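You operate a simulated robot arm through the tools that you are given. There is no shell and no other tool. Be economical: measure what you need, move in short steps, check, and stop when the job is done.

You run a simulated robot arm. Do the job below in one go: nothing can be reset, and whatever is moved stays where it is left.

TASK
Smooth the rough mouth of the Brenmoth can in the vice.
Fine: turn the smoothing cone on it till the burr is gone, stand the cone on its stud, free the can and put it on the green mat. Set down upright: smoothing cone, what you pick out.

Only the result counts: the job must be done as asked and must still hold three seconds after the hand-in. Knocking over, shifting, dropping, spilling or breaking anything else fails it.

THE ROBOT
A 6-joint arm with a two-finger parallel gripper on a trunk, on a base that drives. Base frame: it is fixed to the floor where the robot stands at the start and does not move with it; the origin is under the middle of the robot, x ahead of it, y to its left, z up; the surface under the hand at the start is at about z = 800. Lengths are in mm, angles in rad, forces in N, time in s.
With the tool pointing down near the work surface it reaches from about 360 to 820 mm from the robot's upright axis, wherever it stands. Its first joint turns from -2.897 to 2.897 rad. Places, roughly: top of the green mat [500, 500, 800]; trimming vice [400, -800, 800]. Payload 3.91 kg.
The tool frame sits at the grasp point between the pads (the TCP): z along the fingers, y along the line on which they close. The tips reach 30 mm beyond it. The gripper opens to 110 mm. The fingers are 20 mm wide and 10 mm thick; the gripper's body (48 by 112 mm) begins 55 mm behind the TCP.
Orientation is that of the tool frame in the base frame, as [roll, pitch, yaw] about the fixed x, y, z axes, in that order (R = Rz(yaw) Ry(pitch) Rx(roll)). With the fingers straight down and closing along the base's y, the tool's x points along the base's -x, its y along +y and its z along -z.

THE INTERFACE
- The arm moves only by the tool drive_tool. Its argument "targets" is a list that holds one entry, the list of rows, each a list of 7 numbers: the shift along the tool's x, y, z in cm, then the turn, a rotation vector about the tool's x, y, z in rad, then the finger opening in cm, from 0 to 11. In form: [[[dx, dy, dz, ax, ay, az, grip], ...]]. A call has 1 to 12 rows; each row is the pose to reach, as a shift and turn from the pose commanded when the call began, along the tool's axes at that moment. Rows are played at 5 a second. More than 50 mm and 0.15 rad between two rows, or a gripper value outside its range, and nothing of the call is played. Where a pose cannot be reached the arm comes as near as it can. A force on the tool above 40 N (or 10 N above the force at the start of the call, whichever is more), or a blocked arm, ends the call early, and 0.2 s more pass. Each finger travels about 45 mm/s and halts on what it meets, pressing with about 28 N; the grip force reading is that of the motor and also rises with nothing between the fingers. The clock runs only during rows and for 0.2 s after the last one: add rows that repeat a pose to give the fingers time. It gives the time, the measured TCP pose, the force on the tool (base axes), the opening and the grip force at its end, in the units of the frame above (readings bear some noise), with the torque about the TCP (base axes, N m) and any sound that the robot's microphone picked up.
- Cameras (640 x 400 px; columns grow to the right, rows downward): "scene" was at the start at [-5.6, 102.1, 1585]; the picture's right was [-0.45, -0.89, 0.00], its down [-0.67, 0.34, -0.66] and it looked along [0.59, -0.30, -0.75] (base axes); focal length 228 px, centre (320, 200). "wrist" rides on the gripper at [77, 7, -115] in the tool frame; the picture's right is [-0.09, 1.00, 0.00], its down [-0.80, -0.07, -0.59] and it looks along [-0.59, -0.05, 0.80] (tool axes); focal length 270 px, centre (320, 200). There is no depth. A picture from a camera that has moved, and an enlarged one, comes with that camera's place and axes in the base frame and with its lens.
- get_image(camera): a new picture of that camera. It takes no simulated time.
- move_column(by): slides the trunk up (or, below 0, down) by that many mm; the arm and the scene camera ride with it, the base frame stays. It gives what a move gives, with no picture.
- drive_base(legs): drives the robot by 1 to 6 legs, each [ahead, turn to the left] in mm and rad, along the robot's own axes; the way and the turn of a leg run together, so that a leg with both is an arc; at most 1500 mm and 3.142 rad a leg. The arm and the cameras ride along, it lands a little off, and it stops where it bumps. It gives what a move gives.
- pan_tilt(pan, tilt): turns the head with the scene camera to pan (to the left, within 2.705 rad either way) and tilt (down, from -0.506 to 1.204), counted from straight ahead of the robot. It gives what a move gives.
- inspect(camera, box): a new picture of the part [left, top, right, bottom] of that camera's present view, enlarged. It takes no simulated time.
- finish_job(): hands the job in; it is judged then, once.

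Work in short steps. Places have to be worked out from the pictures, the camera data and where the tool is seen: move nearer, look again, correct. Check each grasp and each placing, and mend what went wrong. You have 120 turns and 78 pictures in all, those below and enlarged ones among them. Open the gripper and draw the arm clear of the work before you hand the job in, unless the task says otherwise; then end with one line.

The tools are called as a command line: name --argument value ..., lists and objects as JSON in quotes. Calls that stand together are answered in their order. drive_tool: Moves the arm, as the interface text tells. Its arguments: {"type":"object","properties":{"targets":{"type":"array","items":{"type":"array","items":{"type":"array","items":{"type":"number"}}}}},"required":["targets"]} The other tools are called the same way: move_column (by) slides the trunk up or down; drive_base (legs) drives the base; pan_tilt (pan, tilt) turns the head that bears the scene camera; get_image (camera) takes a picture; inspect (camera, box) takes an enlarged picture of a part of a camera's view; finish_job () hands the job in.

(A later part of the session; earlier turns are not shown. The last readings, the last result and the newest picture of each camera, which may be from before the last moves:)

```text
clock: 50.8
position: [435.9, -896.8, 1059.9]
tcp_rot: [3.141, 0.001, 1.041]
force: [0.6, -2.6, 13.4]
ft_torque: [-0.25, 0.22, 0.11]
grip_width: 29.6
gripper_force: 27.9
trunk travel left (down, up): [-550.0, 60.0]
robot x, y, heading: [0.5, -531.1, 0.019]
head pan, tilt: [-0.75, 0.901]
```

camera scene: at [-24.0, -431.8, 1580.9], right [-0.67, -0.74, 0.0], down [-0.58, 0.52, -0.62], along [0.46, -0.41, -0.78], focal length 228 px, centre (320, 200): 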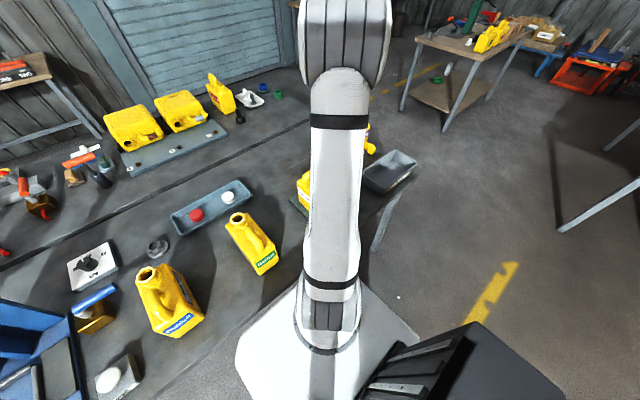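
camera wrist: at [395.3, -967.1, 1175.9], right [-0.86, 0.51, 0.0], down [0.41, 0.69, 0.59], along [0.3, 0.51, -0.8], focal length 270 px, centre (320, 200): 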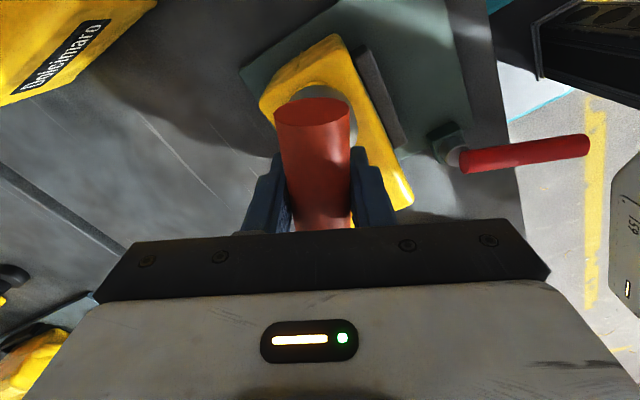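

Next a stroke back the other way, then I'll lift and look.

drive_tool --targets '[[[0, -0.03, 0.05, 0, 0, -0.14, 1], [-0.01, -0.055, 0.05, 0, 0, -0.28, 1], [-0.02, -0.08, 0.05, 0, 0, -0.42, 1], [-0.03, -0.106, 0.05, 0, 0, -0.56, 1], [-0.05, -0.13, 0.05, 0, 0, -0.7, 1], [-0.07, -0.15, 0.05, 0, 0, -0.84, 1], [-0.09, -0.166, 0.05, 0, 0, -0.98, 1], [-0.113, -0.18, 0.05, 0, 0, -1.12, 1], [-0.14, -0.19, 0.05, 0, 0, -1.26, 1], [-0.166, -0.197, 0.05, 0, 0, -1.4, 1], [-0.194, -0.2, 0.05, 0, 0, -1.54, 1], [-0.22, -0.199, 0.05, 0, 0, -1.68, 1]]]'

drive_tool --targets '[[[0, -0.03, 0.05, 0, 0, -0.14, 1], [-0.01, -0.055, 0.05, 0, 0, -0.28, 1], [-0.02, -0.08, 0.05, 0, 0, -0.42, 1], [-0.03, -0.106, 0.05, 0, 0, -0.56, 1], [-0.05, -0.13, 0.05, 0, 0, -0.7, 1], [-0.07, -0.15, 0.05, 0, 0, -0.84, 1], [-0.09, -0.166, 0.05, 0, 0, -0.98, 1], [-0.113, -0.18, 0.05, 0, 0, -1.12, 1], [-0.14, -0.19, 0.05, 0, 0, -1.26, 1], [-0.166, -0.197, 0.05, 0, 0, -1.4, 1], [-0.194, -0.2, 0.05, 0, 0, -1.54, 1], [-0.22, -0.199, 0.05, 0, 0, -1.68, 1]]]'

```text
clock: 53.4
position: [434.1, -898.4, 1058.4]
tcp_rot: [3.141, 0.001, 2.728]
force: [0.3, -0.9, 3.9]
ft_torque: [-0.13, -0.12, -0.04]
grip_width: 29.4
gripper_force: 27.2
trunk travel left (down, up): [-550.0, 60.0]
robot x, y, heading: [-4.8, -528.1, 0.017]
head pan, tilt: [-0.75, 0.901]
```

```text
clock: 56.0
position: [433.8, -901.8, 1059.1]
tcp_rot: [-3.138, 0.002, -1.874]
force: [-0.9, -9.5, 10.3]
ft_torque: [-0.47, 0.06, -0.11]
grip_width: 29.1
gripper_force: 27.7
trunk travel left (down, up): [-550.0, 60.0]
robot x, y, heading: [-4.6, -525.5, 0.024]
head pan, tilt: [-0.75, 0.901]
```

Depth is settling near 1058. I lift off and step aside to inspect the mouth.

drive_tool --targets '[[[0, 0, -2, 0, 0, 0, 1], [0, 0, -5, 0, 0, 0, 1], [0, 0, -9, 0, 0, 0, 1], [0, 0, -11, 0, 0, 0, 1], [2, 3.5, -11, 0, 0, 0, 1], [4, 7, -11, 0, 0, 0, 1], [4, 7, -11, 0, 0, 0, 1]]]'

inspect --camera "wrist" --box '[100, 20, 400, 240]'

```text
clock: 57.6
position: [356.0, -917.6, 1168.0]
tcp_rot: [-3.14, 0.001, -1.877]
force: [0.1, 0.2, -2.5]
ft_torque: [0.01, 0.03, 0.02]
grip_width: 29.4
gripper_force: 28.1
trunk travel left (down, up): [-550.0, 60.0]
robot x, y, heading: [-3.3, -528.2, 0.019]
head pan, tilt: [-0.75, 0.901]
```

```text
1.82 times, centred on (250, 130) of wrist
camera zoom: at [326.6, -990.2, 1283.0], right [-0.92, 0.38, 0.0], down [0.31, 0.74, 0.59], along [0.23, 0.55, -0.8], focal length 491 px, centre (447, 327)
```

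zoom: 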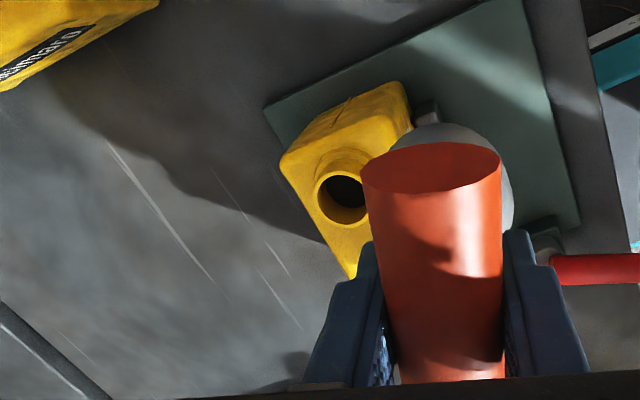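

The rim looks round and smooth now; a closer look to be sure.

inspect --camera "wrist" --box '[250, 90, 330, 150]'

```text
6.67 times, centred on (290, 120) of wrist
camera zoom: at [326.6, -990.2, 1283.0], right [-0.92, 0.38, 0.0], down [0.31, 0.74, 0.59], along [0.23, 0.55, -0.8], focal length 1802 px, centre (520, 733)
```

zoom: 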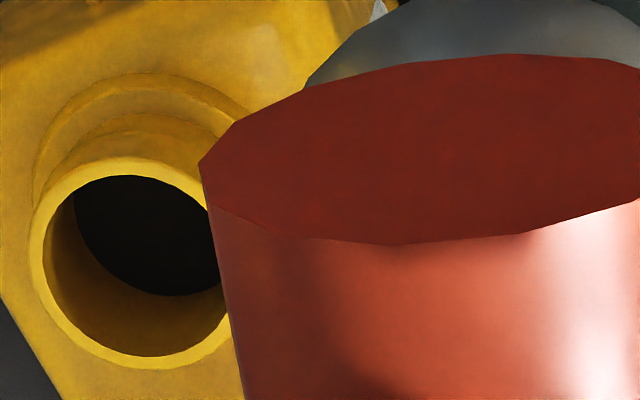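

Burr is gone. Now I raise the cone and carry it back toward the stud.

drive_tool --targets '[[[0, 0, -3.5, 0, 0, 0, 1], [0, 0, -7, 0, 0, 0, 1], [-4.77, -0.54, -7, 0, 0, -0.02, 1], [-9.54, -1.08, -7, 0, 0, -0.04, 1], [-14.31, -1.63, -7, 0, 0, -0.06, 1], [-19.08, -2.17, -7, 0, 0, -0.08, 1], [-23.85, -2.71, -7, 0, 0, -0.1, 1], [-28.62, -3.25, -7, 0, 0, -0.12, 1], [-33.39, -3.8, -7, 0, 0, -0.14, 1], [-38.16, -4.34, -7, 0, 0, -0.16, 1], [-42.93, -4.88, -7, 0, 0, -0.18, 1], [-47.7, -5.42, -7, 0, 0, -0.2, 1]]]'

```text
clock: 60.2
position: [552.1, -479.3, 1237.8]
tcp_rot: [3.141, -0.002, -1.677]
force: [0.0, 1.3, -2.3]
ft_torque: [-0.04, 0.02, 0.01]
grip_width: 29.1
gripper_force: 28.3
trunk travel left (down, up): [-550.0, 60.0]
robot x, y, heading: [-0.7, -532.2, 0.022]
head pan, tilt: [-0.75, 0.901]
```

Next: over the stud, down to z≈1100, and look.

drive_tool --targets '[[[-4.1, -1.32, 0, 0, 0, -0.018, 1], [-8.2, -2.64, 0, 0, 0, -0.036, 1], [-12.3, -3.96, 0, 0, 0, -0.054, 1], [-16.4, -5.28, 0, 0, 0, -0.072, 1], [-20.5, -6.6, 0, 0, 0, -0.09, 1], [-24.67, -7.93, 0, 0, 0, -0.106, 1], [-24.67, -7.93, 4.5, 0, 0, -0.106, 1], [-24.67, -7.93, 9, 0, 0, -0.106, 1], [-24.67, -7.93, 13.5, 0, 0, -0.106, 1], [-24.67, -7.93, 13.5, 0, 0, -0.106, 1]]]'

inspect --camera "scene" --box '[60, 150, 220, 280]'

inspect --camera "wrist" --box '[200, 0, 440, 180]'

```text
clock: 62.4
position: [655.3, -244.2, 1102.6]
tcp_rot: [3.141, 0.001, -1.572]
force: [0.4, 1.1, -1.0]
ft_torque: [-0.01, -0.04, 0.0]
grip_width: 29.1
gripper_force: 27.8
trunk travel left (down, up): [-550.0, 60.0]
robot x, y, heading: [-1.8, -528.0, 0.022]
head pan, tilt: [-0.75, 0.901]
```

```text
3.08 times, centred on (140, 215) of scene
camera zoom: at [-23.8, -431.8, 1580.9], right [-0.67, -0.74, 0.0], down [-0.58, 0.52, -0.62], along [0.46, -0.41, -0.78], focal length 701 px, centre (874, 154)
```

zoom: 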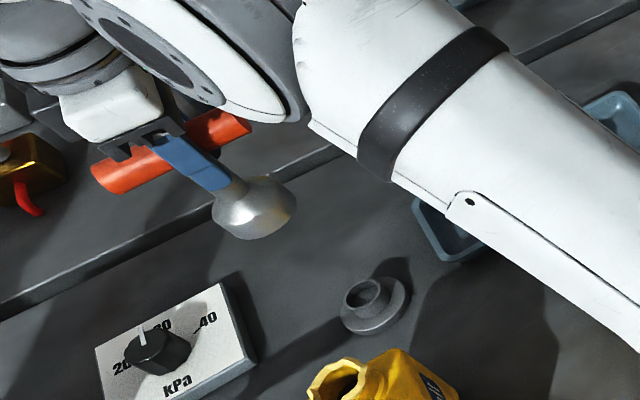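

```text
2.22 times, centred on (320, 90) of wrist
camera zoom: at [649.1, -320.6, 1217.1], right [-1.0, 0.09, 0.0], down [0.07, 0.8, 0.59], along [0.05, 0.59, -0.8], focal length 601 px, centre (320, 444)
```

zoom: 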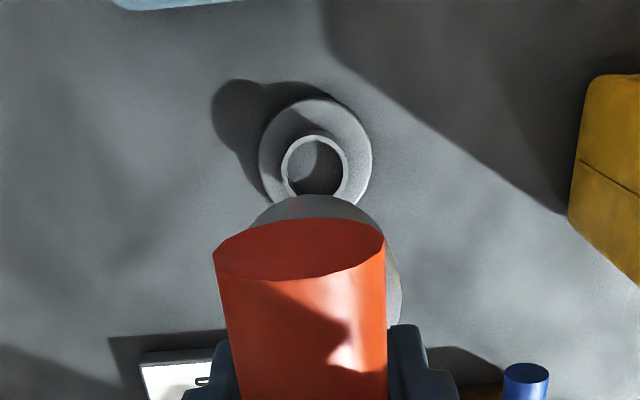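

No slip visible; stud is at ≈[657, -242], same as before. I correct 1–2 mm and lower to z≈970.

drive_tool --targets '[[[-0.1, -0.1, 4, 0, 0, 0, 1], [-0.1, -0.1, 8, 0, 0, 0, 1], [-0.1, -0.1, 11, 0, 0, 0, 1], [-0.1, -0.1, 13, 0, 0, 0, 1], [-0.1, -0.1, 13, 0, 0, 0, 1], [-0.1, -0.1, 13, 0, 0, 0, 1]]]'

inspect --camera "scene" --box '[90, 190, 210, 280]'

```text
clock: 63.8
position: [657.2, -242.7, 973.5]
tcp_rot: [3.14, 0.001, -1.571]
force: [0.3, -0.4, -2.0]
ft_torque: [-0.02, 0.01, -0.02]
grip_width: 29.4
gripper_force: 27.9
trunk travel left (down, up): [-550.0, 60.0]
robot x, y, heading: [-0.2, -526.9, 0.021]
head pan, tilt: [-0.75, 0.901]
```

```text
4.44 times, centred on (150, 235) of scene
camera zoom: at [-23.5, -431.6, 1580.8], right [-0.67, -0.74, 0.0], down [-0.58, 0.52, -0.62], along [0.46, -0.41, -0.78], focal length 1012 px, centre (1076, 44)
```

zoom: 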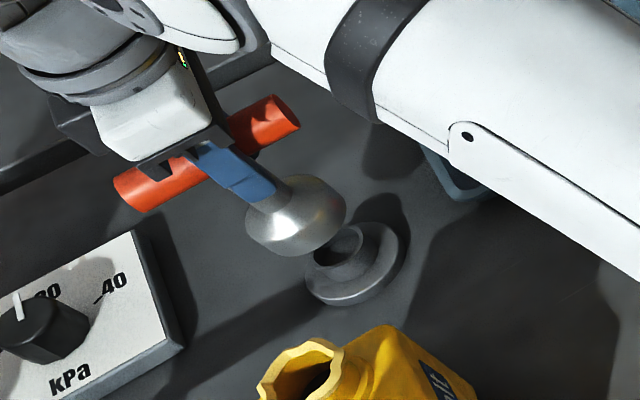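

Aligned as before. I lower the last 34 mm slowly.

drive_tool --targets '[[[0, 0, 0.8, 0, 0, 0, 1], [0, 0, 1.6, 0, 0, 0, 1], [0, 0, 2.2, 0, 0, 0, 1], [0, 0, 2.7, 0, 0, 0, 1], [0, 0, 3.1, 0, 0, 0, 1], [0, 0, 3.4, 0, 0, 0, 1], [0, 0, 3.4, 0, 0, 0, 1]]]'

inspect --camera "scene" --box '[90, 190, 210, 280]'

```text
clock: 65.4
position: [656.0, -241.4, 939.1]
tcp_rot: [3.141, 0.0, -1.572]
force: [-1.1, 0.7, -2.2]
ft_torque: [-0.03, 0.0, 0.02]
grip_width: 29.3
gripper_force: 27.9
trunk travel left (down, up): [-550.0, 60.0]
robot x, y, heading: [0.1, -529.5, 0.021]
head pan, tilt: [-0.75, 0.901]
```

```text
4.44 times, centred on (150, 235) of scene
camera zoom: at [-23.5, -431.6, 1580.8], right [-0.67, -0.74, 0.0], down [-0.58, 0.52, -0.62], along [0.46, -0.41, -0.78], focal length 1012 px, centre (1076, 44)
```

zoom: 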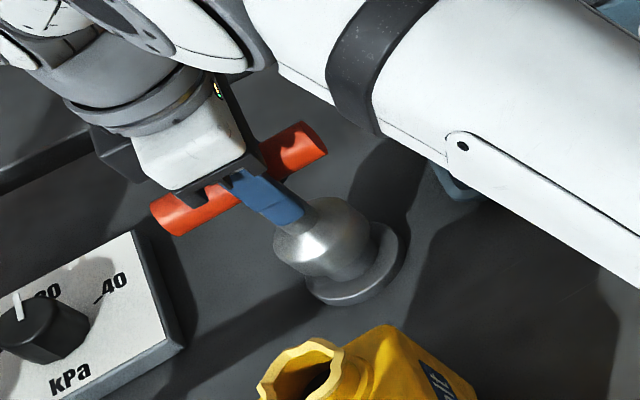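

The bell still floats ~15–20 mm above the flange (the bar slid up in the grip while pressing). I keep lowering until it rests.

drive_tool --targets '[[[0, 0, 0.4, 0, 0, 0, 1], [0, 0, 0.8, 0, 0, 0, 1], [0, 0, 1.1, 0, 0, 0, 1], [0, 0, 1.3, 0, 0, 0, 1]]]'

inspect --camera "scene" --box '[90, 190, 210, 280]'

```text
clock: 66.4
position: [656.7, -242.7, 926.3]
tcp_rot: [3.141, 0.0, -1.57]
force: [0.3, -0.2, -2.2]
ft_torque: [-0.01, 0.0, -0.04]
grip_width: 29.2
gripper_force: 28.1
trunk travel left (down, up): [-550.0, 60.0]
robot x, y, heading: [0.8, -526.6, 0.022]
head pan, tilt: [-0.75, 0.901]
```

```text
4.44 times, centred on (150, 235) of scene
camera zoom: at [-23.5, -431.6, 1580.8], right [-0.67, -0.74, 0.0], down [-0.58, 0.52, -0.62], along [0.46, -0.41, -0.78], focal length 1012 px, centre (1076, 44)
```

zoom: 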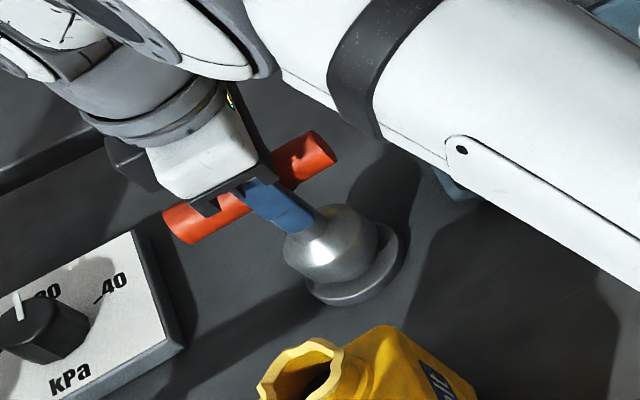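

Still descending freely; a few more mm.

drive_tool --targets '[[[0, 0, 0.3, 0, 0, 0, 1], [0, 0, 0.6, 0, 0, 0, 1], [0, 0, 0.8, 0, 0, 0, 1], [0, 0, 0.8, 0, 0, 0, 1]]]'

inspect --camera "scene" --box '[90, 190, 210, 280]'

```text
clock: 67.4
position: [658.4, -244.1, 918.2]
tcp_rot: [3.141, 0.0, -1.57]
force: [0.2, -0.6, -1.6]
ft_torque: [0.02, -0.03, 0.03]
grip_width: 29.3
gripper_force: 28.0
trunk travel left (down, up): [-550.0, 60.0]
robot x, y, heading: [-1.6, -530.4, 0.015]
head pan, tilt: [-0.75, 0.901]
```

```text
4.44 times, centred on (150, 235) of scene
camera zoom: at [-23.5, -431.6, 1580.8], right [-0.67, -0.74, 0.0], down [-0.58, 0.52, -0.62], along [0.46, -0.41, -0.78], focal length 1012 px, centre (1076, 44)
```

zoom: 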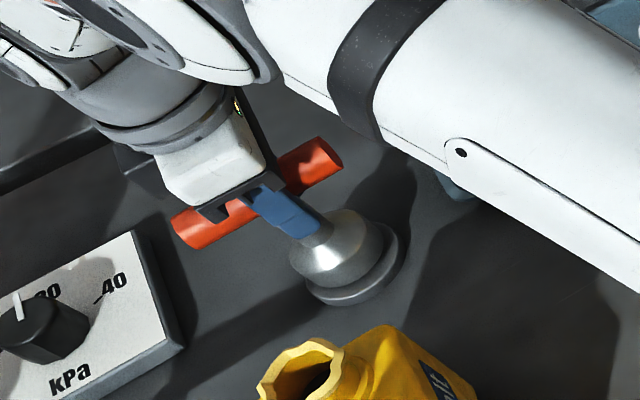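

Close now; continue in 2 mm rows until a force rise.

drive_tool --targets '[[[0, 0, 0.2, 0, 0, 0, 1], [0, 0, 0.4, 0, 0, 0, 1], [0, 0, 0.5, 0, 0, 0, 1], [0, 0, 0.5, 0, 0, 0, 1]]]'

```text
clock: 68.4
position: [658.3, -243.5, 914.9]
tcp_rot: [-3.139, 0.0, -1.572]
force: [3.7, -1.7, 21.4]
ft_torque: [0.21, 0.02, -0.02]
grip_width: 29.4
gripper_force: 27.5
trunk travel left (down, up): [-550.0, 60.0]
robot x, y, heading: [-5.4, -526.3, 0.017]
head pan, tilt: [-0.75, 0.901]
```

Contact (~22 N) – should be seated. I relieve the press and check before opening.

drive_tool --targets '[[[0, 0, -0.3, 0, 0, 0, 1], [0, 0, -0.3, 0, 0, 0, 1]]]'

inspect --camera "scene" --box '[90, 190, 210, 280]'

```text
clock: 69.0
position: [656.7, -241.5, 915.5]
tcp_rot: [3.138, 0.0, -1.57]
force: [2.6, -1.6, 8.2]
ft_torque: [0.0, -0.09, -0.07]
grip_width: 29.3
gripper_force: 28.1
trunk travel left (down, up): [-550.0, 60.0]
robot x, y, heading: [-5.4, -529.4, 0.02]
head pan, tilt: [-0.75, 0.901]
```

```text
4.44 times, centred on (150, 235) of scene
camera zoom: at [-24.4, -432.4, 1580.7], right [-0.67, -0.74, 0.0], down [-0.58, 0.52, -0.62], along [0.46, -0.41, -0.78], focal length 1012 px, centre (1076, 44)
```

zoom: 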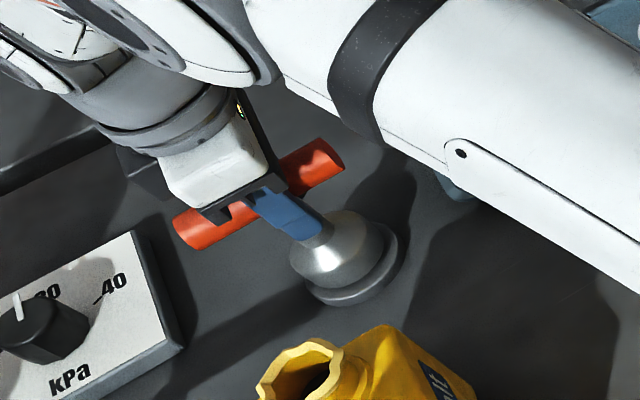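

Seated like at the start. I open the fingers and withdraw straight up.

drive_tool --targets '[[[0, 0, 0, 0, 0, 0, 3.5], [0, 0, 0, 0, 0, 0, 5], [0, 0, 0, 0, 0, 0, 7], [0, 0, 0, 0, 0, 0, 9], [0, 0, 0, 0, 0, 0, 9], [0, 0, 0, 0, 0, 0, 9]]]'

drive_tool --targets '[[[0, 0, -3, 0, 0, 0, 9], [0, 0, -7, 0, 0, 0, 9], [0, 0, -11, 0, 0, 0, 9], [0, 0, -15, 0, 0, 0, 9], [0, 0, -19, 0, 0, 0, 9], [0, 0, -23, 0, 0, 0, 9], [0, 0, -27, 0, 0, 0, 9], [0, 0, -31, 0, 0, 0, 9]]]'

inspect --camera "scene" --box '[90, 190, 210, 280]'

```text
clock: 70.4
position: [657.7, -243.2, 915.5]
tcp_rot: [-3.141, -0.001, -1.571]
force: [-0.6, 0.0, 0.5]
ft_torque: [0.01, -0.01, -0.01]
grip_width: 89.8
gripper_force: 0.0
trunk travel left (down, up): [-550.0, 60.0]
robot x, y, heading: [3.8, -529.7, 0.016]
head pan, tilt: [-0.75, 0.901]
```

```text
clock: 72.2
position: [658.4, -242.3, 1227.3]
tcp_rot: [3.141, 0.001, -1.571]
force: [1.1, -0.1, 0.4]
ft_torque: [-0.03, 0.03, 0.03]
grip_width: 90.1
gripper_force: 0.1
trunk travel left (down, up): [-550.0, 60.0]
robot x, y, heading: [-4.1, -527.8, 0.02]
head pan, tilt: [-0.75, 0.901]
```

```text
4.44 times, centred on (150, 235) of scene
camera zoom: at [-24.1, -431.8, 1580.8], right [-0.67, -0.74, 0.0], down [-0.58, 0.52, -0.62], along [0.46, -0.41, -0.78], focal length 1012 px, centre (1076, 44)
```

zoom: 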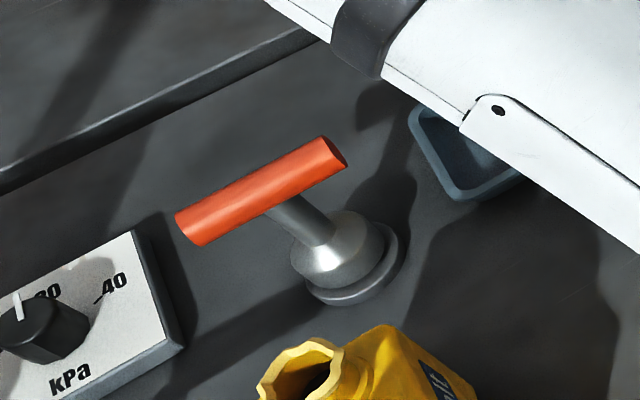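

Cone stands upright on its stud. Now I travel to the vice to study the red lever.

drive_tool --targets '[[[4.2, 2.34, 0, 0, 0, 0, 9], [8.4, 4.68, 0, 0, 0, 0, 9], [12.6, 7.02, 0, 0, 0, 0, 9], [16.8, 9.36, 0, 0, 0, 0, 9], [21, 11.7, 0, 0, 0, 0, 9], [25.2, 14.04, 0, 0, 0, 0, 9], [29.4, 16.38, 0, 0, 0, 0, 9], [33.6, 18.72, 0, 0, 0, 0, 9], [37.8, 21.06, 0, 0, 0, 0, 9], [42, 23.4, 0, 0, 0, 0, 9], [46.2, 25.74, 0, 0, 0, 0, 9], [50.4, 28.08, 0, 0, 0, 0, 9]]]'

drive_tool --targets '[[[4.2, 2.34, 0, 0, 0, 0, 9], [8.4, 4.7, 0, 0, 0, 0, 9], [12, 4.7, 0, 0, 0, 0, 9], [12, 4.7, 0, 0, 0, 0, 9]]]'

get_image --camera "wrist"

get_image --camera "scene"

```text
clock: 74.8
position: [375.4, -746.1, 1224.8]
tcp_rot: [3.14, -0.001, -1.573]
force: [0.2, 0.1, 0.1]
ft_torque: [0.01, 0.01, 0.01]
grip_width: 90.1
gripper_force: 0.0
trunk travel left (down, up): [-550.0, 60.0]
robot x, y, heading: [-3.3, -528.9, 0.021]
head pan, tilt: [-0.75, 0.901]
```

```text
clock: 75.8
position: [328.5, -866.0, 1226.5]
tcp_rot: [-3.141, 0.0, -1.569]
force: [0.2, 1.0, -0.5]
ft_torque: [-0.05, 0.01, 0.01]
grip_width: 89.9
gripper_force: 0.1
trunk travel left (down, up): [-550.0, 60.0]
robot x, y, heading: [3.1, -527.4, 0.023]
head pan, tilt: [-0.75, 0.901]
```

```text
31 pictures are left
camera wrist: at [322.2, -943.2, 1340.4], right [-1.0, 0.09, 0.0], down [0.07, 0.8, 0.59], along [0.05, 0.59, -0.8], focal length 270 px, centre (320, 200)
```

wrist: 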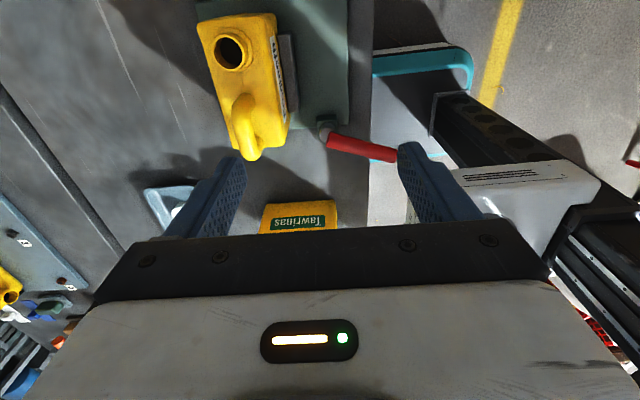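

```text
30 pictures are left
camera scene: at [-24.4, -431.7, 1580.8], right [-0.67, -0.74, 0.0], down [-0.58, 0.52, -0.62], along [0.46, -0.41, -0.78], focal length 228 px, centre (320, 200)
```

scene: 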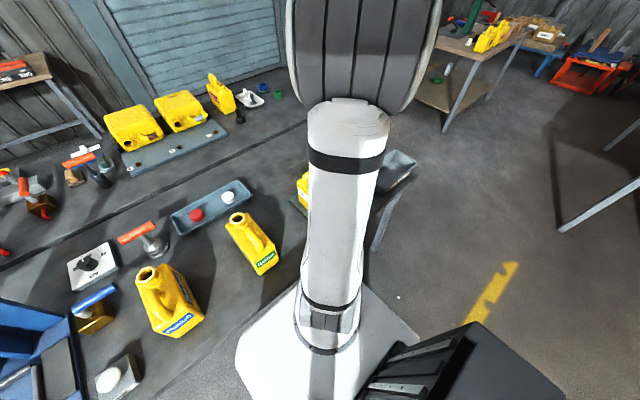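

The lever pivots near [325, -748, ~870], bar pointing toward the robot over the table edge. I zoom in on it.

inspect --camera "wrist" --box '[250, 60, 410, 170]'

```text
3.64 times, centred on (330, 115) of wrist
camera zoom: at [322.2, -943.2, 1340.4], right [-1.0, 0.09, 0.0], down [0.07, 0.8, 0.59], along [0.05, 0.59, -0.8], focal length 983 px, centre (284, 509)
```

zoom: 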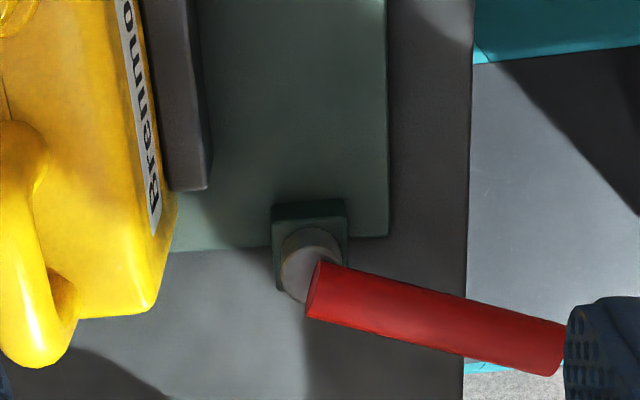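

The lever is a level bar on a vertical post—so it swings horizontally. It's too near the robot; I back the base off 180 mm.

drive_base --legs '[[-180, 0]]'

get_image --camera "wrist"

get_image --camera "scene"

```text
clock: 77.3
position: [148.1, -870.2, 1226.3]
tcp_rot: [3.14, 0.0, -1.572]
force: [-0.4, 0.7, 0.4]
ft_torque: [0.02, -0.04, -0.02]
grip_width: 89.9
gripper_force: 0.1
trunk travel left (down, up): [-550.0, 60.0]
robot x, y, heading: [-182.5, -531.4, 0.019]
head pan, tilt: [-0.75, 0.901]
```

```text
28 pictures are left
camera wrist: at [141.1, -946.7, 1340.5], right [-1.0, 0.09, 0.0], down [0.07, 0.8, 0.59], along [0.05, 0.59, -0.8], focal length 270 px, centre (320, 200)
```

wrist: 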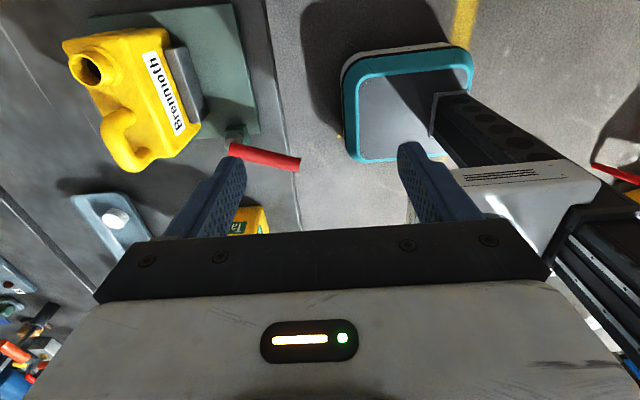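

```text
27 pictures are left
camera scene: at [-205.6, -435.4, 1580.8], right [-0.67, -0.74, 0.0], down [-0.58, 0.52, -0.62], along [0.46, -0.41, -0.78], focal length 228 px, centre (320, 200)
```

scene: 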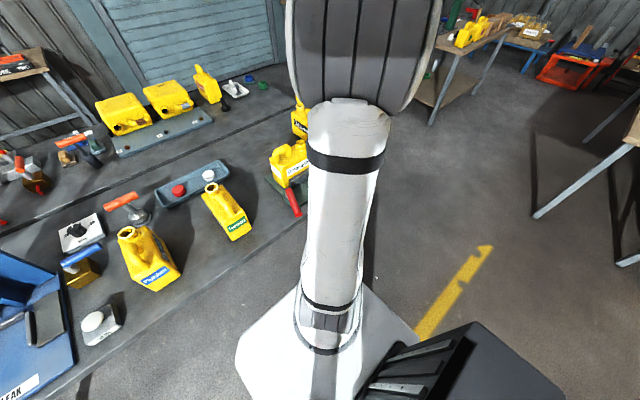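

Triangulated: lever bar runs from ≈[321,-741] to tip ≈[199,-698] at z≈883, post axis ≈[328,-746]. I move above a point near its end, turning the hand to close across the bar.

drive_tool --targets '[[[-1.35, -0.7, 0, 0, 0, 0.147, 9], [-2.7, -1.4, 0, 0, 0, 0.294, 9], [-4.05, -2.1, 0, 0, 0, 0.441, 9], [-5.4, -2.8, 0, 0, 0, 0.588, 9], [-6.75, -3.5, 0, 0, 0, 0.735, 9], [-8.1, -4.2, 0, 0, 0, 0.882, 9], [-9.45, -4.9, 0, 0, 0, 1.029, 9], [-10.8, -5.6, 0, 0, 0, 1.176, 9], [-12.15, -6.3, 2, 0, 0, 1.323, 9], [-13.5, -7.0, 4, 0, 0, 1.47, 9], [-14.8, -7.6, 6, 0, 0, 1.617, 9], [-16.1, -8.3, 8, 0, 0, 1.764, 9]]]'

drive_tool --targets '[[[0, 0, 3, 0, 0, 0.146, 9], [0, 0, 6, 0, 0, 0.146, 9], [0, 0, 6, 0, 0, 0.146, 9]]]'

get_image --camera "wrist"

```text
clock: 79.9
position: [233.7, -707.6, 1145.2]
tcp_rot: [-3.14, 0.0, 2.943]
force: [-0.6, -0.5, 0.7]
ft_torque: [0.04, 0.02, 0.0]
grip_width: 90.0
gripper_force: 0.1
trunk travel left (down, up): [-550.0, 60.0]
robot x, y, heading: [-175.8, -532.3, 0.018]
head pan, tilt: [-0.75, 0.901]
```

```text
clock: 80.7
position: [231.4, -708.8, 1085.0]
tcp_rot: [3.141, 0.0, 2.799]
force: [0.0, 0.0, 0.5]
ft_torque: [0.01, 0.01, 0.02]
grip_width: 90.2
gripper_force: 0.0
trunk travel left (down, up): [-550.0, 60.0]
robot x, y, heading: [-182.4, -532.0, 0.023]
head pan, tilt: [-0.75, 0.901]
```

```text
26 pictures are left
camera wrist: at [161.9, -677.0, 1200.0], right [0.42, 0.91, 0.0], down [0.73, -0.33, 0.59], along [0.54, -0.25, -0.8], focal length 270 px, centre (320, 200)
```

wrist: 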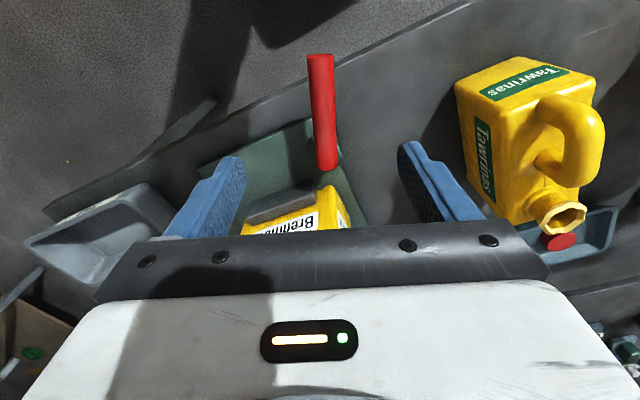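

Bar is centred between the fingers and aligned. I lower onto it.

drive_tool --targets '[[[0, 0.2, 4.5, 0, 0, 0, 9], [0, 0.2, 9, 0, 0, 0, 9], [0, 0.2, 13, 0, 0, 0, 9], [0, 0.2, 17, 0, 0, 0, 9], [0, 0.2, 20, 0, 0, 0, 9], [0, 0.2, 20, 0, 0, 0, 9]]]'

get_image --camera "wrist"

```text
clock: 82.1
position: [233.6, -705.7, 884.6]
tcp_rot: [-3.141, 0.0, 2.8]
force: [-0.7, 0.6, -0.1]
ft_torque: [-0.02, 0.0, -0.01]
grip_width: 89.9
gripper_force: 0.1
trunk travel left (down, up): [-550.0, 60.0]
robot x, y, heading: [-181.2, -530.9, 0.018]
head pan, tilt: [-0.75, 0.901]
```

```text
25 pictures are left
camera wrist: at [162.3, -674.0, 999.6], right [0.42, 0.91, 0.0], down [0.73, -0.33, 0.59], along [0.54, -0.25, -0.8], focal length 270 px, centre (320, 200)
```

wrist: 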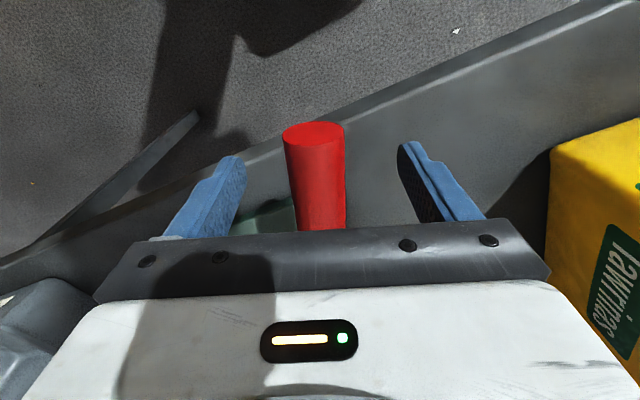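

Height right. Close on the bar.

drive_tool --targets '[[[0, 0, 0, 0, 0, 0, 6], [0, 0, 0, 0, 0, 0, 3], [0, 0, 0, 0, 0, 0, 1], [0, 0, 0, 0, 0, 0, 1], [0, 0, 0, 0, 0, 0, 1], [0, 0, 0, 0, 0, 0, 1]]]'

```text
clock: 83.5
position: [232.0, -705.8, 884.8]
tcp_rot: [-3.141, 0.001, 2.799]
force: [-2.6, -2.6, -1.2]
ft_torque: [-0.02, 0.1, -0.47]
grip_width: 27.5
gripper_force: 44.5
trunk travel left (down, up): [-550.0, 60.0]
robot x, y, heading: [-182.3, -532.4, 0.018]
head pan, tilt: [-0.75, 0.901]
```

Gripped (27 mm). I try swinging it counter-clockwise (toward -y) by 0.3 rad around the post.

drive_tool --targets '[[[-0.05, -1.03, 0, 0, 0, -0.1, 1], [-0.205, -2.05, 0, 0, 0, -0.2, 1], [-0.46, -3.04, 0, 0, 0, -0.3, 1]]]'

```text
clock: 84.0
position: [231.9, -709.0, 884.6]
tcp_rot: [-3.141, -0.002, 2.893]
force: [14.5, 31.6, 2.2]
ft_torque: [0.23, -0.36, -1.09]
grip_width: 29.3
gripper_force: 44.8
trunk travel left (down, up): [-550.0, 60.0]
robot x, y, heading: [-182.8, -535.7, 0.02]
head pan, tilt: [-0.75, 0.901]
stopped in row 2: the force on the tool passed its limit at 55 N (the readings are from after the stop); the commanded pose is now the measured one
```

Blocked that way (closing side). I try the other way, clockwise.

drive_tool --targets '[[[-0.17, 1.01, 0, 0, 0, 0.1, 1], [-0.44, 2.0, 0, 0, 0, 0.2, 1], [-0.81, 2.96, 0, 0, 0, 0.3, 1]]]'

get_image --camera "wrist"

```text
clock: 84.8
position: [244.1, -685.0, 886.0]
tcp_rot: [3.139, -0.004, 2.587]
force: [-15.5, -8.0, -2.1]
ft_torque: [-0.1, 0.03, -1.46]
grip_width: 28.2
gripper_force: 45.0
trunk travel left (down, up): [-550.0, 60.0]
robot x, y, heading: [-180.6, -530.3, 0.016]
head pan, tilt: [-0.75, 0.901]
```

```text
24 pictures are left
camera wrist: at [182.3, -640.2, 1000.3], right [0.6, 0.8, 0.0], down [0.65, -0.48, 0.59], along [0.47, -0.35, -0.81], focal length 270 px, centre (320, 200)
```

wrist: 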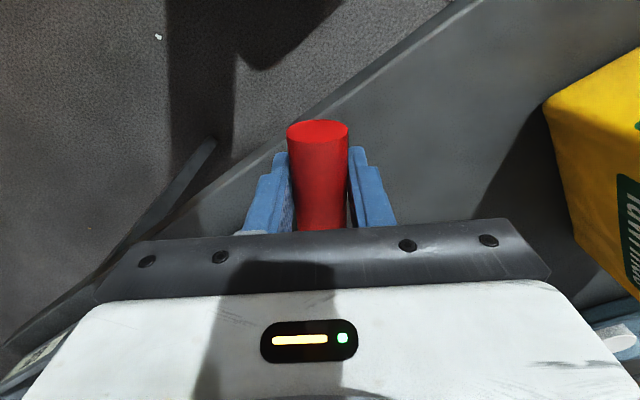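

The lever turns this way. I continue clockwise 0.5 rad, watching clearance to the Tawrinas can (corner ≈[325,-545]).

drive_tool --targets '[[[-0.08, 1.03, 0, 0, 0, 0.1, 1], [-0.3, 2.04, 0, 0, 0, 0.2, 1], [-0.63, 3.03, 0, 0, 0, 0.3, 1], [-1.06, 3.97, 0, 0, 0, 0.4, 1], [-1.58, 4.87, 0, 0, 0, 0.5, 1]]]'

get_image --camera "scene"

```text
clock: 86.0
position: [282.8, -651.3, 885.6]
tcp_rot: [-3.14, -0.005, 2.091]
force: [-17.6, 0.6, -18.1]
ft_torque: [0.41, 0.22, -1.49]
grip_width: 28.8
gripper_force: 45.0
trunk travel left (down, up): [-550.0, 60.0]
robot x, y, heading: [-184.7, -534.0, 0.019]
head pan, tilt: [-0.75, 0.901]
```

```text
23 pictures are left
camera scene: at [-204.9, -435.7, 1580.7], right [-0.67, -0.74, 0.0], down [-0.58, 0.52, -0.62], along [0.46, -0.41, -0.78], focal length 228 px, centre (320, 200)
```

scene: 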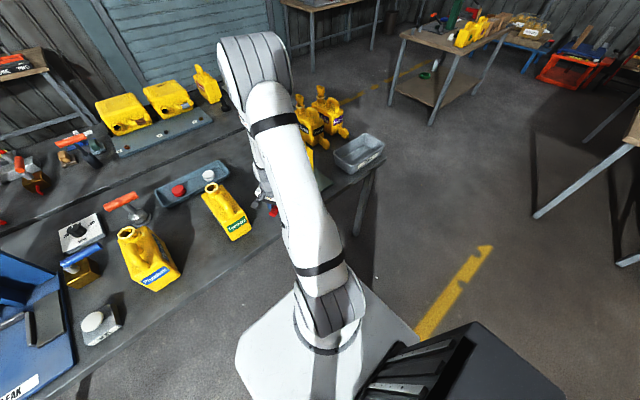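

A side load has built up (−18 N in z). I release the bar to relieve it and look at the lever and jaw.

drive_tool --targets '[[[0, 0, 0, 0, 0, 0, 4], [0, 0, 0, 0, 0, 0, 6], [0, 0, 0, 0, 0, 0, 8], [0, 0, 0, 0, 0, 0, 8]]]'

get_image --camera "wrist"

```text
clock: 87.0
position: [285.3, -651.1, 885.4]
tcp_rot: [-3.14, 0.0, 2.092]
force: [0.4, 0.1, -0.4]
ft_torque: [0.0, -0.02, -0.02]
grip_width: 80.1
gripper_force: 0.0
trunk travel left (down, up): [-550.0, 60.0]
robot x, y, heading: [-182.7, -533.5, 0.022]
head pan, tilt: [-0.75, 0.901]
```

```text
22 pictures are left
camera wrist: at [252.7, -582.6, 1000.7], right [0.91, 0.42, 0.0], down [0.34, -0.73, 0.59], along [0.25, -0.54, -0.8], focal length 270 px, centre (320, 200)
```

wrist: 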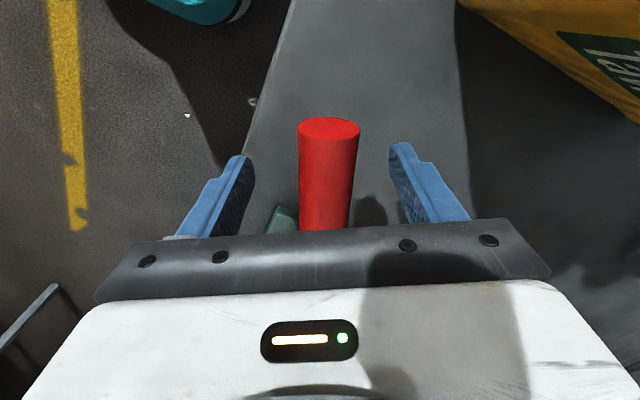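

Lever has turned ~48° (now at ~113°). I raise the hand to see the jaw gap.

drive_tool --targets '[[[0, 0, -4.5, 0, 0, 0, 8], [0, 0, -9, 0, 0, 0, 8], [0, 0, -13, 0, 0, 0, 8], [0, 0, -17, 0, 0, 0, 8], [0, 0, -21, 0, 0, 0, 8], [3, 0, -25, 0, 0, 0, 8], [7, 0, -27, 0, 0, 0, 8], [7, 0, -27, 0, 0, 0, 8]]]'

get_image --camera "wrist"

```text
clock: 88.8
position: [249.5, -591.2, 1156.2]
tcp_rot: [-3.14, -0.002, 2.093]
force: [0.1, 0.9, -0.1]
ft_torque: [0.01, 0.02, 0.0]
grip_width: 80.0
gripper_force: 0.1
trunk travel left (down, up): [-550.0, 60.0]
robot x, y, heading: [-183.7, -534.4, 0.021]
head pan, tilt: [-0.75, 0.901]
```

```text
21 pictures are left
camera wrist: at [218.5, -522.3, 1270.0], right [0.91, 0.42, 0.0], down [0.34, -0.73, 0.59], along [0.25, -0.54, -0.81], focal length 270 px, centre (320, 200)
```

wrist: 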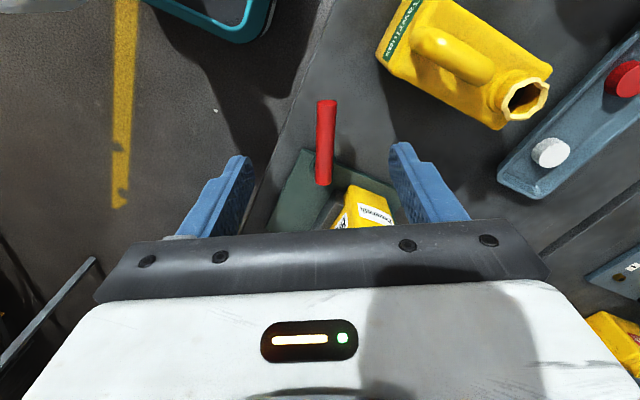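

The jaw is just hidden; I move back a bit more.

drive_tool --targets '[[[3.5, 0, -2, 0, 0, 0, 8], [7, 0, -4, 0, 0, 0, 8], [10.5, 0, -6, 0, 0, 0, 8], [10.5, 0, -6, 0, 0, 0, 8]]]'

inspect --camera "wrist" --box '[240, 80, 440, 240]'

```text
clock: 89.8
position: [198.2, -501.0, 1215.9]
tcp_rot: [-3.141, -0.003, 2.091]
force: [-0.1, 0.6, -0.3]
ft_torque: [0.02, -0.03, -0.02]
grip_width: 80.0
gripper_force: 0.0
trunk travel left (down, up): [-550.0, 60.0]
robot x, y, heading: [-181.4, -532.0, 0.018]
head pan, tilt: [-0.75, 0.901]
```

```text
2.50 times, centred on (340, 160) of wrist
camera zoom: at [165.9, -431.4, 1331.1], right [0.91, 0.42, 0.0], down [0.34, -0.73, 0.59], along [0.25, -0.54, -0.81], focal length 676 px, centre (270, 300)
```

zoom: 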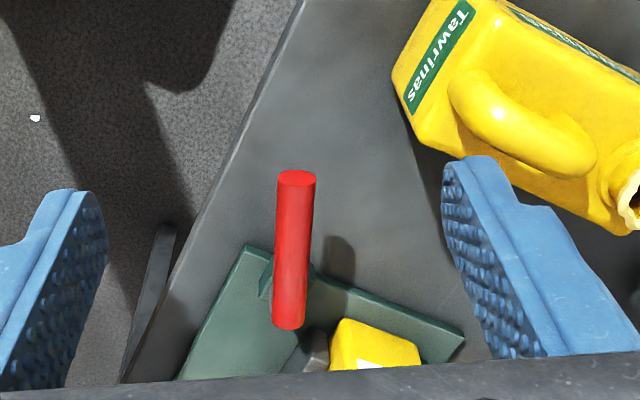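

The opening seems incomplete. I'll push the lever further with closed fingers from its -x side (hand turned so the camera stays clear of the Tawrinas can). First position beside it.

drive_tool --targets '[[[-2.04, -0.56, 0, 0, 0, -0.131, 0], [-4.08, -1.12, 0, 0, 0, -0.262, 0], [-6.1, -1.68, 0, 0, 0, -0.393, 0], [-8.15, -2.25, 0, 0, 0, -0.524, 0], [-10.2, -2.8, 0, 0, 0, -0.655, 0], [-12.2, -3.37, 0, 0, 0, -0.786, 0], [-14.3, -3.93, 0, 0, 0, -0.917, 0], [-16.3, -4.5, 0, 0, 0, -1.05, 0], [-16.3, -4.5, 4.5, 0, 0, -1.05, 0], [-16.3, -4.5, 9, 0, 0, -1.05, 0], [-16.3, -4.5, 9, 0, 0, -1.05, 0]]]'

get_image --camera "wrist"

```text
clock: 92.2
position: [239.8, -665.4, 1124.6]
tcp_rot: [3.141, -0.001, -3.142]
force: [-0.1, -0.1, 0.3]
ft_torque: [0.01, 0.0, 0.01]
grip_width: 0.0
gripper_force: 27.8
trunk travel left (down, up): [-550.0, 60.0]
robot x, y, heading: [-179.6, -532.1, 0.021]
head pan, tilt: [-0.75, 0.901]
```

```text
19 pictures are left
camera wrist: at [163.3, -659.0, 1239.1], right [0.09, 1.0, 0.0], down [0.8, -0.07, 0.59], along [0.59, -0.05, -0.8], focal length 270 px, centre (320, 200)
```

wrist: 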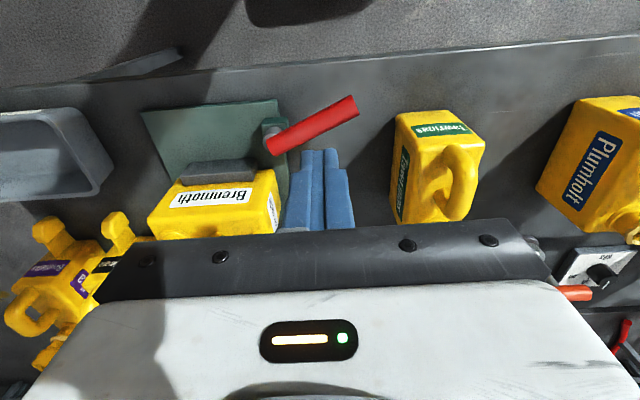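

Positions confirmed. I descend beside the bar to z≈885.

drive_tool --targets '[[[0, 0, 4.5, 0, 0, 0, 0], [0, 0, 9, 0, 0, 0, 0], [0, 0, 13.5, 0, 0, 0, 0], [0, 0, 18, 0, 0, 0, 0], [0, 0, 22, 0, 0, 0, 0], [0, 0, 24, 0, 0, 0, 0]]]'

drive_tool --targets '[[[-2.2, 0.5, 0, 0, 0, 0, 0], [-3.3, 1.1, 0, 0, 0, 0, 0], [-4.3, 1.8, 0, 0, 0, 0, 0], [-5.2, 2.1, 0, 0, 0, 0, 0], [-6.1, 2.4, 0, 0, 0, 0, 0], [-7.1, 2.6, 0, 0, 0, 0, 0], [-8, 2.7, 0, 0, 0, 0, 0], [-8.9, 2.7, 0, 0, 0, 0, 0], [-9.9, 2.7, 0, 0, 0, 0, 0]]]'

```text
clock: 93.6
position: [239.1, -663.4, 885.3]
tcp_rot: [3.141, -0.002, -3.141]
force: [0.6, -0.2, -0.7]
ft_torque: [0.0, -0.02, -0.02]
grip_width: 0.1
gripper_force: 28.1
trunk travel left (down, up): [-550.0, 60.0]
robot x, y, heading: [-178.3, -533.2, 0.02]
head pan, tilt: [-0.75, 0.901]
```

```text
clock: 95.0
position: [302.1, -638.6, 883.6]
tcp_rot: [3.135, -0.024, 3.137]
force: [-19.1, -3.2, 3.4]
ft_torque: [-0.03, -0.09, -0.14]
grip_width: 0.0
gripper_force: 27.6
trunk travel left (down, up): [-550.0, 60.0]
robot x, y, heading: [-183.3, -530.9, 0.012]
head pan, tilt: [-0.75, 0.901]
stopped in row 7: the force on the tool passed its limit at 49 N (the readings are from after the stop); the commanded pose is now the measured one
```

Stopped hard at lever angle ≈90° — the end stop, i.e. fully open. I back off, rise and check.

drive_tool --targets '[[[3, 0, 0, 0, 0, 0, 0], [5, 0, -3, 0, 0, 0, 0], [5, 0, -8, 0, 0, 0, 0], [5, 0, -13, 0, 0, 0, 0], [5, 0, -18, 0, 0, 0, 0], [5, -2, -22, 0, 0, 0, 3], [6, -6, -26, 0, 0, 0, 6], [7, -10, -30, 0, 0, 0, 9], [8, -14, -33, 0, 0, 0, 11], [8, -18, -33, 0, 0, 0, 11], [8, -18, -33, 0, 0, 0, 11]]]'

inspect --camera "wrist" --box '[160, 40, 460, 240]'

```text
refused: row 7 steps farther than a row can; nothing moved
```

```text
2.00 times, centred on (310, 140) of wrist
camera zoom: at [227.9, -632.5, 1000.0], right [0.09, 1.0, 0.0], down [0.81, -0.08, 0.58], along [0.57, -0.05, -0.82], focal length 541 px, centre (340, 320)
```

zoom: 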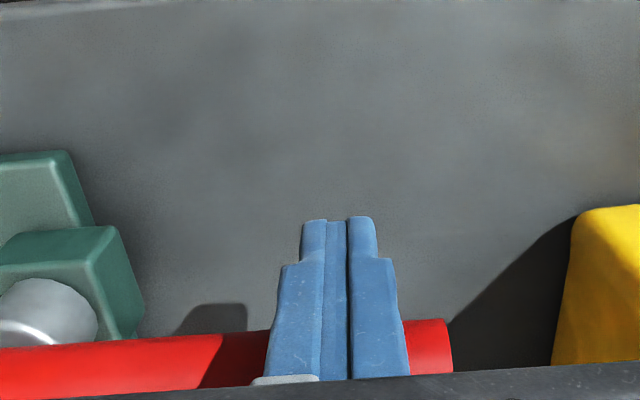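

The lever lies at 90° against its stop, clear of the Tawrinas can. I back off and rise with smaller steps, removing the small tilt.

drive_tool --targets '[[[3, 0, 0, 0, 0, 0, 0], [5, 0, -3, 0.006, -0.024, 0, 0], [5, 0, -7.5, 0.006, -0.024, 0, 0], [5, 0, -12, 0.006, -0.024, 0, 0], [5, 0, -16.5, 0.006, -0.024, 0, 0], [5, -2, -20.5, 0.006, -0.024, 0, 3], [5, -5, -24, 0.006, -0.024, 0, 6], [5, -8, -27, 0.006, -0.024, 0, 9], [5, -11, -30, 0.006, -0.024, 0, 11], [5, -14, -33, 0.006, -0.024, 0, 11], [5, -17, -35, 0.006, -0.024, 0, 11], [5, -17, -35, 0.006, -0.024, 0, 11]]]'

get_image --camera "wrist"

```text
clock: 97.6
position: [261.9, -810.2, 1233.8]
tcp_rot: [3.141, 0.007, 3.14]
force: [-0.4, 0.3, 0.2]
ft_torque: [-0.02, 0.0, 0.02]
grip_width: 110.0
gripper_force: 0.1
trunk travel left (down, up): [-550.0, 60.0]
robot x, y, heading: [-181.0, -533.4, 0.019]
head pan, tilt: [-0.75, 0.901]
```

```text
17 pictures are left
camera wrist: at [183.8, -803.0, 1347.9], right [0.09, 1.0, 0.0], down [0.8, -0.07, 0.6], along [0.6, -0.05, -0.8], focal length 270 px, centre (320, 200)
```

wrist: 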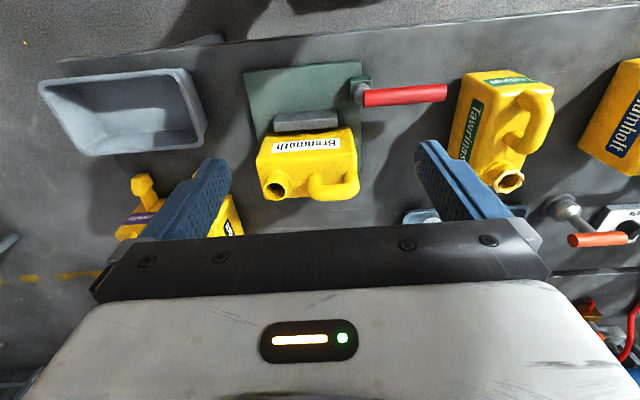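

Zoom on the can, jaw and surroundings to plan the grasp.

inspect --camera "wrist" --box '[220, 70, 400, 230]'

```text
2.50 times, centred on (310, 150) of wrist
camera zoom: at [183.8, -803.0, 1347.9], right [0.09, 1.0, 0.0], down [0.8, -0.07, 0.6], along [0.6, -0.05, -0.8], focal length 676 px, centre (345, 325)
```

zoom: 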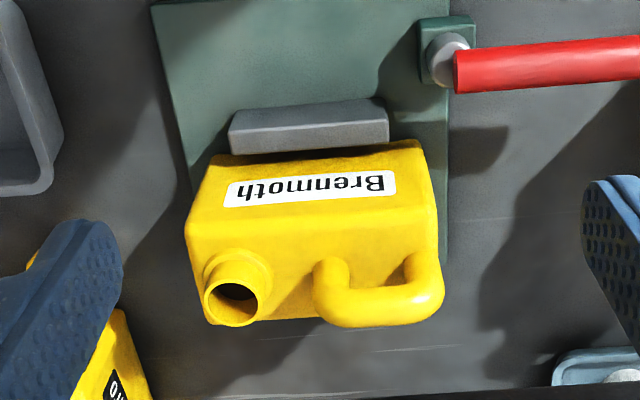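

The jaw has opened; the can is free. Body top spans x≈396–478, y≈-925…-759; I'll grip across its thickness (along x) between neck and handle at y≈-845. Move above, turning the hand.

drive_tool --targets '[[[-1.6, -0.3, 0, 0, 0, -0.143, 11], [-3.2, -0.6, 0, 0, 0, -0.286, 11], [-4.8, -0.9, 0, 0, 0, -0.429, 11], [-6.4, -1.2, 0, 0, 0, -0.572, 11], [-8, -1.5, 0, 0, 0, -0.715, 11], [-9.6, -1.8, 0, 0, 0, -0.858, 11], [-11.2, -2.1, 0, 0, 0, -1.001, 11], [-12.8, -2.4, 0, 0, 0, -1.144, 11], [-14.4, -2.7, 0, 0, 0, -1.287, 11], [-16, -3, 0, 0, 0, -1.43, 11], [-17.5, -3.4, 2, 0, 0, -1.571, 11], [-17.5, -3.4, 6, 0, 0, -1.571, 11]]]'

get_image --camera "wrist"

```text
clock: 100.2
position: [439.1, -845.0, 1174.9]
tcp_rot: [-3.134, -0.002, -1.571]
force: [0.1, 0.1, 0.1]
ft_torque: [0.0, 0.01, 0.01]
grip_width: 109.9
gripper_force: 0.0
trunk travel left (down, up): [-550.0, 60.0]
robot x, y, heading: [-186.1, -534.8, 0.023]
head pan, tilt: [-0.75, 0.901]
```

```text
15 pictures are left
camera wrist: at [430.7, -922.4, 1288.8], right [-1.0, 0.09, -0.01], down [0.07, 0.8, 0.59], along [0.06, 0.59, -0.8], focal length 270 px, centre (320, 200)
```

wrist: 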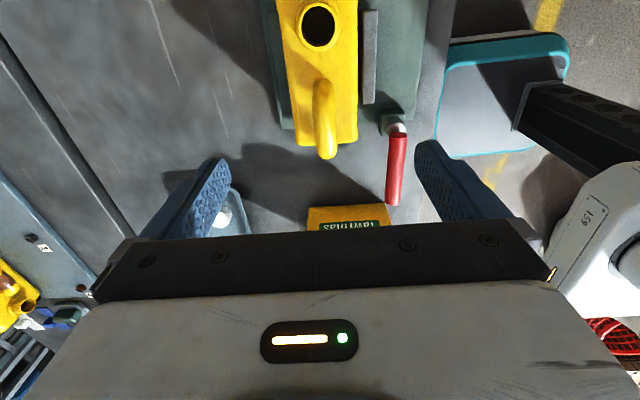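

The can's top spans x≈395–486, centre ≈441. I shift 2 mm, remove the small tilt and descend to z≈990.

drive_tool --targets '[[[0, -0.2, 4.5, -0.007, 0, 0, 11], [0, -0.2, 9, -0.007, 0, 0, 11], [0, -0.2, 13.5, -0.007, 0, 0, 11], [0, -0.2, 17.5, -0.007, 0, 0, 11], [0, -0.2, 18.5, -0.007, 0, 0, 11], [0, -0.2, 18.5, -0.007, 0, 0, 11]]]'

get_image --camera "wrist"

```text
clock: 101.6
position: [440.6, -844.1, 989.8]
tcp_rot: [3.141, -0.001, -1.572]
force: [-0.5, -0.3, -0.4]
ft_torque: [0.01, 0.0, 0.01]
grip_width: 110.0
gripper_force: 0.1
trunk travel left (down, up): [-550.0, 60.0]
robot x, y, heading: [-183.6, -530.2, 0.015]
head pan, tilt: [-0.75, 0.901]
```

```text
14 pictures are left
camera wrist: at [433.8, -921.8, 1104.2], right [-1.0, 0.09, 0.0], down [0.07, 0.8, 0.59], along [0.05, 0.59, -0.8], focal length 270 px, centre (320, 200)
```

wrist: 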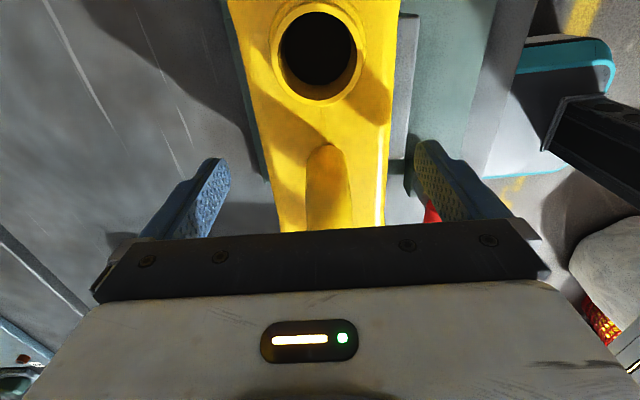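

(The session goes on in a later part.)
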